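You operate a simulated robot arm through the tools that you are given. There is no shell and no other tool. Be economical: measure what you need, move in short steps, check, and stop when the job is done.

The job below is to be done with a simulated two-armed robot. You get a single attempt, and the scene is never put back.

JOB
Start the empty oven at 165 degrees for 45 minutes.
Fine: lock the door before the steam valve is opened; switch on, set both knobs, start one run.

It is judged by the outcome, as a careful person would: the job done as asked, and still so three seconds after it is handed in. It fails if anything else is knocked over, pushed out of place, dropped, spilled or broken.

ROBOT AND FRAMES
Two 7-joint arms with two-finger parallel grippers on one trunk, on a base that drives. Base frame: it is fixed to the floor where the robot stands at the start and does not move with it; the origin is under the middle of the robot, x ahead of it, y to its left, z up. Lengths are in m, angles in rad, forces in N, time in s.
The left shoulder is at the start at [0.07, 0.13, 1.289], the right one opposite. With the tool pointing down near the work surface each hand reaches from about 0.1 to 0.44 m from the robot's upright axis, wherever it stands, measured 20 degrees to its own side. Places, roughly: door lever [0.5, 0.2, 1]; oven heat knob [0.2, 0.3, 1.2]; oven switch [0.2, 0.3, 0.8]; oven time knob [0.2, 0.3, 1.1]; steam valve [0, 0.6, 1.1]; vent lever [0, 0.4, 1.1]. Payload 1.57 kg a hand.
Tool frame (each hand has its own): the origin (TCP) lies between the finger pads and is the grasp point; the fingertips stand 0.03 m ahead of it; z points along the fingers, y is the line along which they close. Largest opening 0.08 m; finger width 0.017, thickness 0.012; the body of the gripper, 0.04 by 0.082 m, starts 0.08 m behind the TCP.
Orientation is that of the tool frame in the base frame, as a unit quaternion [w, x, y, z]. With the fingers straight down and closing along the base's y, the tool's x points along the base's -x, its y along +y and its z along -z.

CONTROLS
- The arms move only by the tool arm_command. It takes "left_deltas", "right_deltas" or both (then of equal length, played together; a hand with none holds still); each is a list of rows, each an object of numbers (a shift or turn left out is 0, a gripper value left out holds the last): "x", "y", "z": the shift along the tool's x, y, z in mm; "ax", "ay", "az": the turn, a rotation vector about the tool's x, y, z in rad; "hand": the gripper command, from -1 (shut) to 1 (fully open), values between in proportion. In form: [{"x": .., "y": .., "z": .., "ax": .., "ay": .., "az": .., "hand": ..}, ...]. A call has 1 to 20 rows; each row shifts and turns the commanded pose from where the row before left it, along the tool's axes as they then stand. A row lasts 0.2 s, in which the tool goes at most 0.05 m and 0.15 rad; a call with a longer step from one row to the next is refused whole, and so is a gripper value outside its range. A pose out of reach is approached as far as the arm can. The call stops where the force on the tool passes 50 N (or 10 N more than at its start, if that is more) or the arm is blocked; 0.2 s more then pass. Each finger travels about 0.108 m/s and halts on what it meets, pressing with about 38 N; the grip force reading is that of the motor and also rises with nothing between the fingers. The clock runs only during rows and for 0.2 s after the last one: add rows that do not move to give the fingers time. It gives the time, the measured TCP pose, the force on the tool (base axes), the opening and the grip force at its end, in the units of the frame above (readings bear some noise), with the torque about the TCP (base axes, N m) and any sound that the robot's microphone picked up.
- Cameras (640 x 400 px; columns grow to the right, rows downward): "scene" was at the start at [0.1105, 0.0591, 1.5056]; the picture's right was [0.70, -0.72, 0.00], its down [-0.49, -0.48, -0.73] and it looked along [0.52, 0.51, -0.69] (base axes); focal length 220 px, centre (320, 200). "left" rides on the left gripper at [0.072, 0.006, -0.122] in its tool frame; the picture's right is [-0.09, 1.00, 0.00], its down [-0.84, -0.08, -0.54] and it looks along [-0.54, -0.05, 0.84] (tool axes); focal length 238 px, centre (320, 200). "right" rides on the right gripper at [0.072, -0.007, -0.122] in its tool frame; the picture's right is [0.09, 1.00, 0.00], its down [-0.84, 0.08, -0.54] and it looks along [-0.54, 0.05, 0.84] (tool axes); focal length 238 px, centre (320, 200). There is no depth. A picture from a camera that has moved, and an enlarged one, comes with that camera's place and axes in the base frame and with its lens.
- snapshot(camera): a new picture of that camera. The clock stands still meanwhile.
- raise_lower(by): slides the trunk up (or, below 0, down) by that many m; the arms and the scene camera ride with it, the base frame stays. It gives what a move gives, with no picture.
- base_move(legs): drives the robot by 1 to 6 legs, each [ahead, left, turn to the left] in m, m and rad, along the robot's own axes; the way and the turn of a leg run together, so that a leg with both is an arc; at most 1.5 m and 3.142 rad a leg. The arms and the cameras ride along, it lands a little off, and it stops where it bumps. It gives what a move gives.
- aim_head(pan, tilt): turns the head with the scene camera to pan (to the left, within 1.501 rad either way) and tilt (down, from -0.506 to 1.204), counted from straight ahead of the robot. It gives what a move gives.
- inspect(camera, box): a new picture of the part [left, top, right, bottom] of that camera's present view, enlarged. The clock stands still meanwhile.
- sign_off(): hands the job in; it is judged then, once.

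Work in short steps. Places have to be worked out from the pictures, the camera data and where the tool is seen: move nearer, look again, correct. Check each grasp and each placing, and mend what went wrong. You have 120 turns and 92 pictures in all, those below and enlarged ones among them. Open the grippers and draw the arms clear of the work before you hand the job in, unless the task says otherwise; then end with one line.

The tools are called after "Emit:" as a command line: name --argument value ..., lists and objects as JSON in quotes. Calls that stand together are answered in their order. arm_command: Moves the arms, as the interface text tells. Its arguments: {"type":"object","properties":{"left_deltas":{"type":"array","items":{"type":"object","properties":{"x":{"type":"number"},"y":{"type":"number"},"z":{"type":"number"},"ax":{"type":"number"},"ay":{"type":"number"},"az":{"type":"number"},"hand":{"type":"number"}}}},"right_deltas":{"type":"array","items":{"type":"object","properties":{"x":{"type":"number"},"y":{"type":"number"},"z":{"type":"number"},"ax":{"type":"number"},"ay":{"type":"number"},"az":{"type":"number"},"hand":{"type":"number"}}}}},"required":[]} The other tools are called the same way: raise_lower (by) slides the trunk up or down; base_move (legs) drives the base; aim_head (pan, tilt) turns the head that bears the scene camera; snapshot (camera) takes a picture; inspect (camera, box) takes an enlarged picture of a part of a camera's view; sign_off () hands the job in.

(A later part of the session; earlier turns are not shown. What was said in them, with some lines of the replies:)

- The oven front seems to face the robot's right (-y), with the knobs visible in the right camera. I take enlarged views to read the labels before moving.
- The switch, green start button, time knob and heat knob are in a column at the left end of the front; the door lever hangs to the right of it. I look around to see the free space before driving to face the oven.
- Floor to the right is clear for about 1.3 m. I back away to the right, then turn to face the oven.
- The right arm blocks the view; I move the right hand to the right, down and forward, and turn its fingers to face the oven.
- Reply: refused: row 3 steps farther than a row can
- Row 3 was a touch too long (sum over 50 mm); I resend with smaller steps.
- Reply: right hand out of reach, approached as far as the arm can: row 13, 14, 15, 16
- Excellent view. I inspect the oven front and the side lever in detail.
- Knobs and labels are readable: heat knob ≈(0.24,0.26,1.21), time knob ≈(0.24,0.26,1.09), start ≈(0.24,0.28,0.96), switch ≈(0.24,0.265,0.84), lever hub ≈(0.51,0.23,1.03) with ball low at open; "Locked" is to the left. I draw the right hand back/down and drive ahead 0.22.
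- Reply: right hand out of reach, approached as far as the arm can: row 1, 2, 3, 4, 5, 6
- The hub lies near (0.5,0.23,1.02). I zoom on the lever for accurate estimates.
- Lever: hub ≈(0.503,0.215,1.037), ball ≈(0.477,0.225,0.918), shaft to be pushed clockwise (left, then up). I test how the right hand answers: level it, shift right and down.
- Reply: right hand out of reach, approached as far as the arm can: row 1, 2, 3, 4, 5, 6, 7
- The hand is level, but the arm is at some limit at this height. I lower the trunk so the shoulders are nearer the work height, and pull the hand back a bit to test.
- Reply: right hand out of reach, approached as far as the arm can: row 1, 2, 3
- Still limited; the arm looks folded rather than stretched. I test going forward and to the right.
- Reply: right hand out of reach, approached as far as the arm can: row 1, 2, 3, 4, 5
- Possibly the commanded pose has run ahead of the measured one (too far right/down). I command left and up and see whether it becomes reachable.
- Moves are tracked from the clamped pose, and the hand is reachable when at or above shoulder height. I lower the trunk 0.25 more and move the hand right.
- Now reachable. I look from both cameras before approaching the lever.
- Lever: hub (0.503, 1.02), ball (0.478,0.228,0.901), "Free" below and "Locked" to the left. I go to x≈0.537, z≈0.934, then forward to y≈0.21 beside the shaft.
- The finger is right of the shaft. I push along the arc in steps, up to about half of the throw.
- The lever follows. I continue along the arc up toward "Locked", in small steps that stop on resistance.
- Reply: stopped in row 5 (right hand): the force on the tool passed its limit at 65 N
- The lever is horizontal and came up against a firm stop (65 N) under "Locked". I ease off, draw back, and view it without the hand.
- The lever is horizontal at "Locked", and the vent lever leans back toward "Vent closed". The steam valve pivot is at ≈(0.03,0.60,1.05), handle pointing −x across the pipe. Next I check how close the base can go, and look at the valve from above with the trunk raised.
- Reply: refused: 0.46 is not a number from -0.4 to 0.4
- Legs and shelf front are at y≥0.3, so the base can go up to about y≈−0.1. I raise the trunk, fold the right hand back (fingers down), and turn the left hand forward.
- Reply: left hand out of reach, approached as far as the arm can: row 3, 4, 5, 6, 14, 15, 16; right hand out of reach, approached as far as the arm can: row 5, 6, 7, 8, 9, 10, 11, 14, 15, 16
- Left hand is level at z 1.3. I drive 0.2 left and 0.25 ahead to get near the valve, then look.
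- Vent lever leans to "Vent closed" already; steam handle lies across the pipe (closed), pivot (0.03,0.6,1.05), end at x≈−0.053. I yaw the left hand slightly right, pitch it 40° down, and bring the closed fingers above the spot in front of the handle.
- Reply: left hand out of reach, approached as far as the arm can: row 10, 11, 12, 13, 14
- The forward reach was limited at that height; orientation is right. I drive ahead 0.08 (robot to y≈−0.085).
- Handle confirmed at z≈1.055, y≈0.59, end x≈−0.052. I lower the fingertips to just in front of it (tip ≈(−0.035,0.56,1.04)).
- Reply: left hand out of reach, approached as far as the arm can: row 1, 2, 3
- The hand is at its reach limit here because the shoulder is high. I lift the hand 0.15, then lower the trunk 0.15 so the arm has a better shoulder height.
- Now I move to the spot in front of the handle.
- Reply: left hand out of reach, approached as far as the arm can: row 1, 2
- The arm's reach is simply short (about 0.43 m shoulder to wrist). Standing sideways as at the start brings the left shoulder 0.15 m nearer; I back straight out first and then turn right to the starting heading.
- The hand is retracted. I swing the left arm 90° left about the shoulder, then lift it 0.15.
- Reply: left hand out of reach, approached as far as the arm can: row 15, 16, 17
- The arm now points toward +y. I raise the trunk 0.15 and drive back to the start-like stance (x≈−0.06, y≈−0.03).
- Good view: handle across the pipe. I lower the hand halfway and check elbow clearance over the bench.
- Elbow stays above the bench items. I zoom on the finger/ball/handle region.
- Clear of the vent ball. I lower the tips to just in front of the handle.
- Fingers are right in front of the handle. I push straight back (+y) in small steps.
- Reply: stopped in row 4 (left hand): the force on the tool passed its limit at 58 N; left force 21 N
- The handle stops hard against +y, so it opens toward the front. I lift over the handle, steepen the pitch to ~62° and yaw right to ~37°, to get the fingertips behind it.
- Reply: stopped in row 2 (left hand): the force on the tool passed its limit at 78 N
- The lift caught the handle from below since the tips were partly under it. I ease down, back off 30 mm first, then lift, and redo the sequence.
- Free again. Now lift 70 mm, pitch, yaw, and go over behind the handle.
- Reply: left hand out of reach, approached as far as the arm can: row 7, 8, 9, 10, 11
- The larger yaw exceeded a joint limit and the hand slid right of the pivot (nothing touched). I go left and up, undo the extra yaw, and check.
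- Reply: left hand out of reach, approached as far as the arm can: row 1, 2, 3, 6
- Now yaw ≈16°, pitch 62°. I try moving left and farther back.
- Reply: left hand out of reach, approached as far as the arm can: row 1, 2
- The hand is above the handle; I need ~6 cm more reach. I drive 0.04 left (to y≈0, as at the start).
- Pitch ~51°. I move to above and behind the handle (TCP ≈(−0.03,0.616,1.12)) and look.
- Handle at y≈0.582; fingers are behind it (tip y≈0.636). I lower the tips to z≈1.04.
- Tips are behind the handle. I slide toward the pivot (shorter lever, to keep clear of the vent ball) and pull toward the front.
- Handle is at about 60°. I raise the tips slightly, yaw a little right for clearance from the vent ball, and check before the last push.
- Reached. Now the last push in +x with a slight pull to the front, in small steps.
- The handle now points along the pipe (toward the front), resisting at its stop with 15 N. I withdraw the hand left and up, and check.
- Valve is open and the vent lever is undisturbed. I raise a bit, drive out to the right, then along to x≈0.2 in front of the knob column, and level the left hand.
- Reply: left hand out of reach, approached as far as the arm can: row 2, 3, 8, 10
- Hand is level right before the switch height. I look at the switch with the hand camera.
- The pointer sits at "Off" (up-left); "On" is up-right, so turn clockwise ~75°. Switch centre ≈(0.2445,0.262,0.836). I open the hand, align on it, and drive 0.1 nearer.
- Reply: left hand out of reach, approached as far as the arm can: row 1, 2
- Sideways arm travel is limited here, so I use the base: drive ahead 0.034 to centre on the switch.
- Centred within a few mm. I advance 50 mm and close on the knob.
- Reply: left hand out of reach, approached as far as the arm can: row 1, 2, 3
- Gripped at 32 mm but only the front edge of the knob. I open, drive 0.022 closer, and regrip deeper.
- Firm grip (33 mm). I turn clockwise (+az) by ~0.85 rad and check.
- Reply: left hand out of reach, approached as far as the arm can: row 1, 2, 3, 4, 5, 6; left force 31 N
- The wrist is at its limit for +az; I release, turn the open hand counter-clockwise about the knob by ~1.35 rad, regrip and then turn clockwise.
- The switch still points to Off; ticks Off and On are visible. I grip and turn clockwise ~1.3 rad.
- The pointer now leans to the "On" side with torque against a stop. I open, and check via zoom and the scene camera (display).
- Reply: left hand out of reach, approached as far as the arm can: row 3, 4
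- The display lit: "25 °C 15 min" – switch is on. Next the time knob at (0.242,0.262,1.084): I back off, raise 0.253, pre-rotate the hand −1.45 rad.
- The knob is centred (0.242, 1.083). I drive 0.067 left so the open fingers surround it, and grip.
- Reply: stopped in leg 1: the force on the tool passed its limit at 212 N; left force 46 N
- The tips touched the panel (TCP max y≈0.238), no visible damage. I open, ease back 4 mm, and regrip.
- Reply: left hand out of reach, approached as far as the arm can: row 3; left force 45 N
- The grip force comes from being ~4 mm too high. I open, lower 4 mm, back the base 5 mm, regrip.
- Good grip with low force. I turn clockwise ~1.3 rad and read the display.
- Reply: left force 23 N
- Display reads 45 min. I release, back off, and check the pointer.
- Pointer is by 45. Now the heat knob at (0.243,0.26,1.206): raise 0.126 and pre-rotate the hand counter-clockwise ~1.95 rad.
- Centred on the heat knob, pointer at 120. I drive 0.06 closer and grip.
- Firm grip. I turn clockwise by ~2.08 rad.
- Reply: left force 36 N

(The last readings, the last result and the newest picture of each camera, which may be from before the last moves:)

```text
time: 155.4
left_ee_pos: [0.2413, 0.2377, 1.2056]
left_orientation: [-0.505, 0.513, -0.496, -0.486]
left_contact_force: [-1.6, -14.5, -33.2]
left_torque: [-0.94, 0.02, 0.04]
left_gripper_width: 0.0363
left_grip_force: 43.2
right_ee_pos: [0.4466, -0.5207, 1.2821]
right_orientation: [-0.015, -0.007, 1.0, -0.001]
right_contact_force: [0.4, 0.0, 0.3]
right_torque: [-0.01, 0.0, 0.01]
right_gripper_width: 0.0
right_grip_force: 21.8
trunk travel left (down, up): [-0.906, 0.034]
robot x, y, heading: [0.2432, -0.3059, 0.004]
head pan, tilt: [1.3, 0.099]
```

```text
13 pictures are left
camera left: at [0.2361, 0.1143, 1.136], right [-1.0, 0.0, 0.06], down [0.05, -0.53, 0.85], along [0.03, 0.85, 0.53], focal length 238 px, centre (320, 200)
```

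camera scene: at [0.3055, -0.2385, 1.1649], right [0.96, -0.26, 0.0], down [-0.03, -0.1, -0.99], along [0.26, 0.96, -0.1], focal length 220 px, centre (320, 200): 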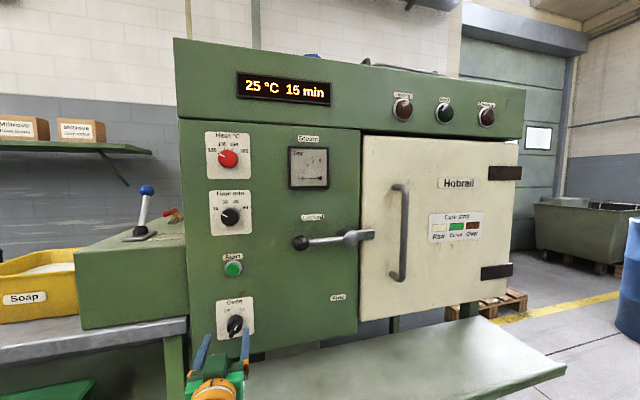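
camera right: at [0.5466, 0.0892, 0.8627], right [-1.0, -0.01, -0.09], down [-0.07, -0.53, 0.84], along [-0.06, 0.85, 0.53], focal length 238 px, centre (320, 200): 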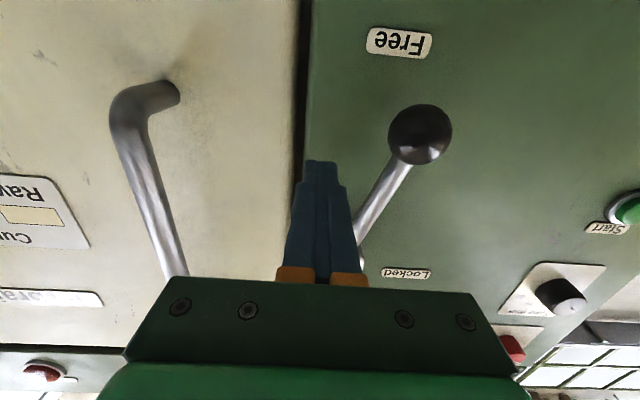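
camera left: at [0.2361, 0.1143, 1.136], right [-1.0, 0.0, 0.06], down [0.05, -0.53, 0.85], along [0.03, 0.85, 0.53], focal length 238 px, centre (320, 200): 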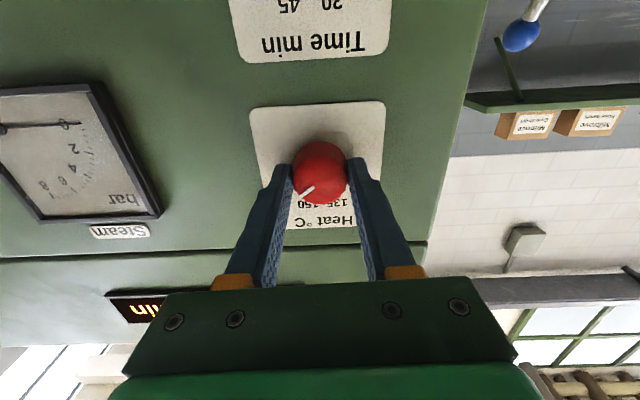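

Pointer is at the 165 side. I release, back off and verify.

Emit:
arm_command --left_deltas '[{"hand": 0.6}, {}, {}]'

Emit:
base_move --legs '[[0, -0.06, 0]]'

Emit:
inspect --camera "left" --box '[230, 70, 410, 250]'

Emit:
snapshot --camera "scene"

```text
time: 156.2
left_ee_pos: [0.242, 0.2362, 1.208]
left_orientation: [-0.507, 0.51, -0.495, -0.488]
left_contact_force: [0.4, 0.0, -0.4]
left_torque: [-0.01, -0.02, 0.01]
left_gripper_width: 0.0641
left_grip_force: 0.1
right_ee_pos: [0.4473, -0.5236, 1.281]
right_orientation: [-0.015, -0.007, 1.0, 0.001]
right_contact_force: [0.1, 0.1, -0.3]
right_torque: [0.0, -0.03, 0.0]
right_gripper_width: 0.0001
right_grip_force: 21.8
trunk travel left (down, up): [-0.906, 0.034]
robot x, y, heading: [0.2486, -0.3105, 0.006]
head pan, tilt: [1.3, 0.099]
```

```text
time: 157.2
left_ee_pos: [0.2425, 0.184, 1.202]
left_orientation: [-0.506, 0.513, -0.496, -0.484]
left_contact_force: [-0.7, 1.3, -0.1]
left_torque: [0.02, -0.01, 0.01]
left_gripper_width: 0.0637
left_grip_force: 0.1
right_ee_pos: [0.4468, -0.575, 1.2837]
right_orientation: [-0.015, -0.006, 1.0, -0.003]
right_contact_force: [-0.4, 1.3, -0.1]
right_torque: [-0.1, 0.01, 0.02]
right_gripper_width: 0.0003
right_grip_force: 21.4
trunk travel left (down, up): [-0.906, 0.034]
robot x, y, heading: [0.2443, -0.3622, 0.01]
head pan, tilt: [1.3, 0.099]
```

```text
2.22 times, centred on (320, 160) of left
camera zoom: at [0.2375, 0.0611, 1.1339], right [-1.0, 0.01, 0.06], down [0.04, -0.53, 0.85], along [0.03, 0.85, 0.53], focal length 530 px, centre (320, 289)
```

zoom: 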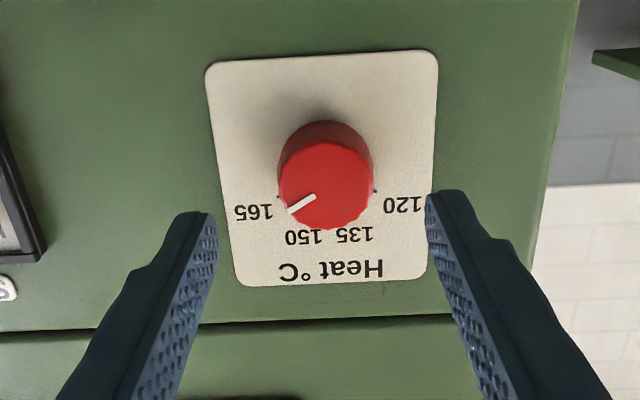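

```text
11 pictures are left
camera scene: at [0.3186, -0.2636, 1.5432], right [0.96, -0.26, 0.0], down [-0.03, -0.1, -0.99], along [0.26, 0.96, -0.11], focal length 220 px, centre (320, 200)
```

scene: 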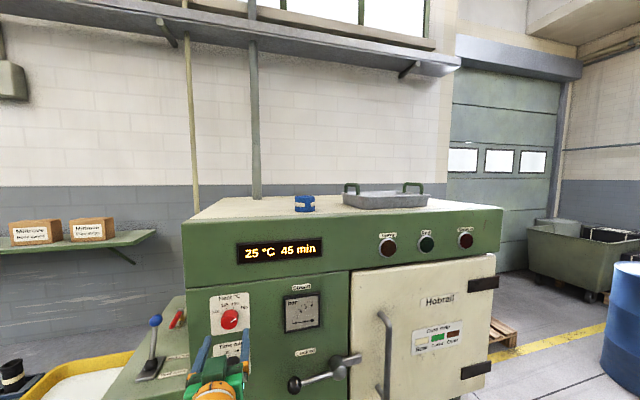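

Heat pointer is at 165 and display says 45 min. Now I close the fingers, lower 0.241 to the Start button (≈(0.242,0.275,0.961)).

Emit:
arm_command --left_deltas '[{"hand": -1}, {}, {}, {}]'

Emit:
raise_lower --by -0.245

Emit:
snapshot --camera "left"

```text
time: 158.2
left_ee_pos: [0.2433, 0.1737, 1.2086]
left_orientation: [-0.508, 0.511, -0.494, -0.487]
left_contact_force: [0.1, -0.9, 0.3]
left_torque: [-0.05, -0.01, -0.06]
left_gripper_width: 0.0
left_grip_force: 21.7
right_ee_pos: [0.4473, -0.5864, 1.2824]
right_orientation: [-0.016, -0.006, 1.0, 0.0]
right_contact_force: [0.4, -0.6, -0.4]
right_torque: [0.02, -0.02, -0.03]
right_gripper_width: 0.0001
right_grip_force: 21.2
trunk travel left (down, up): [-0.906, 0.034]
robot x, y, heading: [0.244, -0.3625, 0.004]
head pan, tilt: [1.3, 0.099]
```

```text
time: 160.7
left_ee_pos: [0.2421, 0.176, 0.9627]
left_orientation: [-0.508, 0.511, -0.494, -0.487]
left_contact_force: [0.4, 0.9, 0.2]
left_torque: [0.01, 0.03, -0.01]
left_gripper_width: 0.0
left_grip_force: 21.3
right_ee_pos: [0.4469, -0.5843, 1.0365]
right_orientation: [-0.014, -0.006, 1.0, 0.0]
right_contact_force: [-0.4, 0.2, -0.4]
right_torque: [0.0, 0.0, 0.0]
right_gripper_width: 0.0003
right_grip_force: 21.8
trunk travel left (down, up): [-0.661, 0.279]
robot x, y, heading: [0.2448, -0.3699, 0.002]
head pan, tilt: [1.3, 0.099]
```

```text
10 pictures are left
camera left: at [0.2376, 0.0525, 0.8925], right [-1.0, 0.0, 0.06], down [0.04, -0.53, 0.84], along [0.03, 0.85, 0.53], focal length 238 px, centre (320, 200)
```

left: 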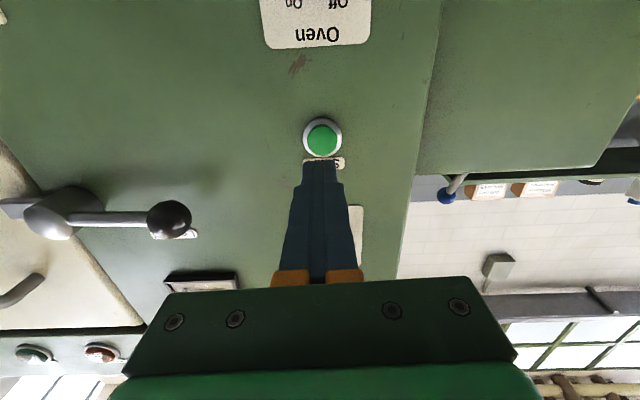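

The button is dead ahead (0.240, 0.9626). I drive 0.045 closer (tips short of the button).

Emit:
base_move --legs '[[0, 0.045, 0]]'

Emit:
snapshot --camera "left"

```text
time: 161.6
left_ee_pos: [0.2427, 0.2176, 0.9639]
left_orientation: [-0.508, 0.511, -0.493, -0.488]
left_contact_force: [-0.5, -0.4, -0.2]
left_torque: [-0.02, -0.01, 0.02]
left_gripper_width: 0.0
left_grip_force: 21.7
right_ee_pos: [0.4475, -0.5419, 1.0367]
right_orientation: [-0.014, -0.006, 1.0, 0.002]
right_contact_force: [0.6, 0.9, -0.8]
right_torque: [0.04, -0.01, -0.02]
right_gripper_width: 0.0
right_grip_force: 21.4
trunk travel left (down, up): [-0.661, 0.279]
robot x, y, heading: [0.2424, -0.3211, 0.004]
head pan, tilt: [1.3, 0.099]
```

```text
9 pictures are left
camera left: at [0.2376, 0.0947, 0.8936], right [-1.0, 0.0, 0.06], down [0.04, -0.54, 0.84], along [0.03, 0.84, 0.53], focal length 238 px, centre (320, 200)
```

left: 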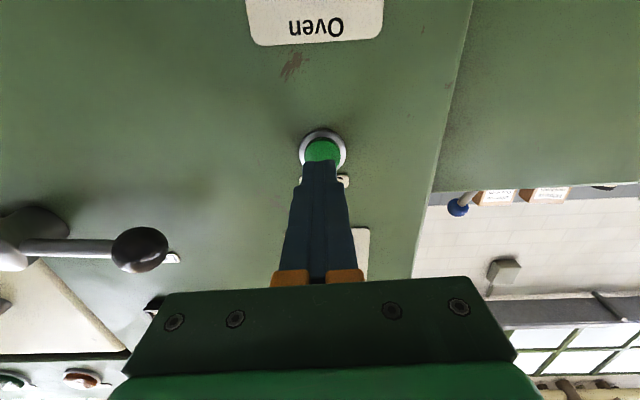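

Aligned with the button. I press once with the arm in small forward steps; it stops on force.

Emit:
arm_command --left_deltas '[{"z": 6}, {"z": 6}, {"z": 5}, {"z": 5}, {"z": 4}]'

Emit:
inspect --camera "scene" --box '[200, 40, 520, 240]'

```text
time: 162.8
left_ee_pos: [0.243, 0.2401, 0.9648]
left_orientation: [0.509, -0.509, 0.494, 0.487]
left_contact_force: [1.7, -19.9, -10.7]
left_torque: [-0.3, -0.01, -0.03]
left_gripper_width: 0.0
left_grip_force: 20.7
right_ee_pos: [0.4465, -0.5453, 1.0361]
right_orientation: [-0.015, -0.006, 1.0, 0.003]
right_contact_force: [-0.1, 0.4, -0.1]
right_torque: [0.0, 0.0, 0.01]
right_gripper_width: 0.0001
right_grip_force: 21.4
trunk travel left (down, up): [-0.661, 0.279]
robot x, y, heading: [0.2446, -0.3212, 0.003]
head pan, tilt: [1.3, 0.099]
heard: click
```

```text
2.00 times, centred on (360, 140) of scene
camera zoom: at [0.3191, -0.2384, 1.2993], right [0.96, -0.26, 0.0], down [-0.03, -0.09, -1.0], along [0.26, 0.96, -0.09], focal length 440 px, centre (240, 320)
```

zoom: 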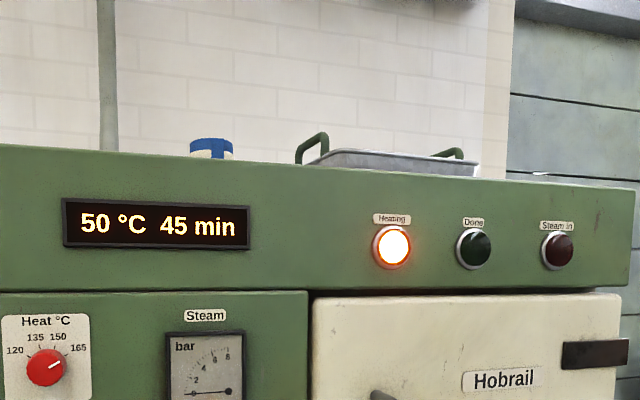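

A click, the Heating lamp lit, and the temperature climbs (50 °C, 45 min). I withdraw the hand at once and watch the steam gauge and lamps.

Emit:
base_move --legs '[[0, -0.12, 0]]'

Emit:
arm_command --left_deltas '[{"hand": 1}, {}, {}, {}, {}, {}, {}, {}, {}, {}]' --right_deltas '[{"hand": 1}, {}, {}, {}, {}, {}, {}, {}, {}, {}]'

Emit:
snapshot --camera "scene"

```text
time: 164.1
left_ee_pos: [0.2426, 0.1245, 0.9606]
left_orientation: [-0.507, 0.511, -0.494, -0.488]
left_contact_force: [0.0, 0.6, 0.5]
left_torque: [-0.04, 0.0, 0.01]
left_gripper_width: 0.0
left_grip_force: 21.1
right_ee_pos: [0.4482, -0.6581, 1.0359]
right_orientation: [-0.015, -0.007, 1.0, 0.0]
right_contact_force: [-1.1, -0.5, -0.1]
right_torque: [0.01, 0.03, 0.0]
right_gripper_width: 0.0003
right_grip_force: 21.7
trunk travel left (down, up): [-0.661, 0.279]
robot x, y, heading: [0.2381, -0.4406, 0.009]
head pan, tilt: [1.3, 0.099]
```

```text
time: 166.3
left_ee_pos: [0.2416, 0.1249, 0.9606]
left_orientation: [-0.507, 0.512, -0.493, -0.488]
left_contact_force: [0.1, 0.1, -0.9]
left_torque: [0.02, 0.02, -0.03]
left_gripper_width: 0.08
left_grip_force: 0.1
right_ee_pos: [0.4481, -0.66, 1.0357]
right_orientation: [-0.015, -0.008, 1.0, 0.002]
right_contact_force: [0.5, 1.1, 1.2]
right_torque: [0.02, 0.01, -0.01]
right_gripper_width: 0.0803
right_grip_force: 0.0
trunk travel left (down, up): [-0.661, 0.279]
robot x, y, heading: [0.2434, -0.4454, 0.003]
head pan, tilt: [1.3, 0.099]
```

```text
7 pictures are left
camera scene: at [0.3189, -0.3517, 1.299], right [0.96, -0.26, 0.0], down [-0.03, -0.1, -1.0], along [0.26, 0.96, -0.1], focal length 220 px, centre (320, 200)
```

scene: 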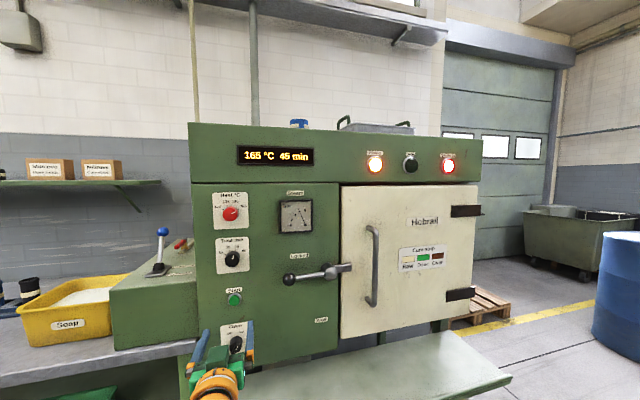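

Display shows 165 °C 45 min, Heating and Steam-in lamps lit, and the gauge has risen. One zoom to confirm.

Emit:
inspect --camera "scene" --box '[140, 120, 480, 340]'

```text
1.82 times, centred on (310, 230) of scene
camera zoom: at [0.3189, -0.3517, 1.299], right [0.96, -0.26, 0.0], down [-0.03, -0.1, -1.0], along [0.26, 0.96, -0.1], focal length 400 px, centre (338, 146)
```

zoom: 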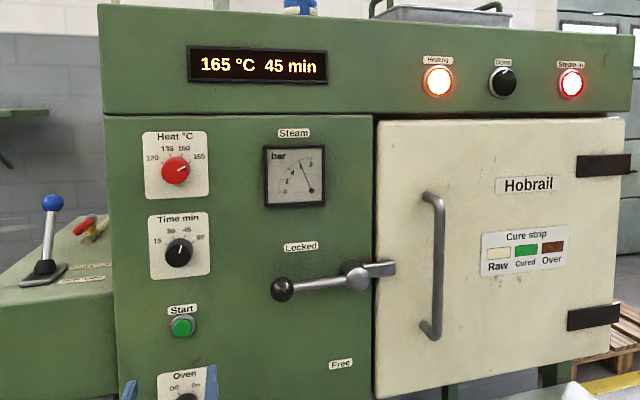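

Everything is as asked; the grippers are open. I draw back a little more, then hand in.

Emit:
base_move --legs '[[0, -0.15, 0]]'

Emit:
sign_off

```text
time: 167.7
left_ee_pos: [0.2444, -0.0268, 0.9601]
left_orientation: [-0.507, 0.511, -0.494, -0.487]
left_contact_force: [0.1, 0.0, -0.8]
left_torque: [0.01, 0.04, 0.0]
left_gripper_width: 0.0799
left_grip_force: 0.1
right_ee_pos: [0.4488, -0.8115, 1.0377]
right_orientation: [-0.014, -0.007, 1.0, -0.001]
right_contact_force: [-0.1, 0.1, -0.3]
right_torque: [-0.01, 0.03, -0.01]
right_gripper_width: 0.0801
right_grip_force: 0.2
trunk travel left (down, up): [-0.661, 0.279]
robot x, y, heading: [0.2433, -0.5947, 0.001]
head pan, tilt: [1.3, 0.099]
```

```text
The job is handed in.
```

The oven is running at 165 °C for 45 minutes: I locked the door before opening the steam valve, then switched on, set both knobs and pressed Start once; while lining up on the time knob the gripper hit the oven's front panel at 212 N, leaving no damage I could see.
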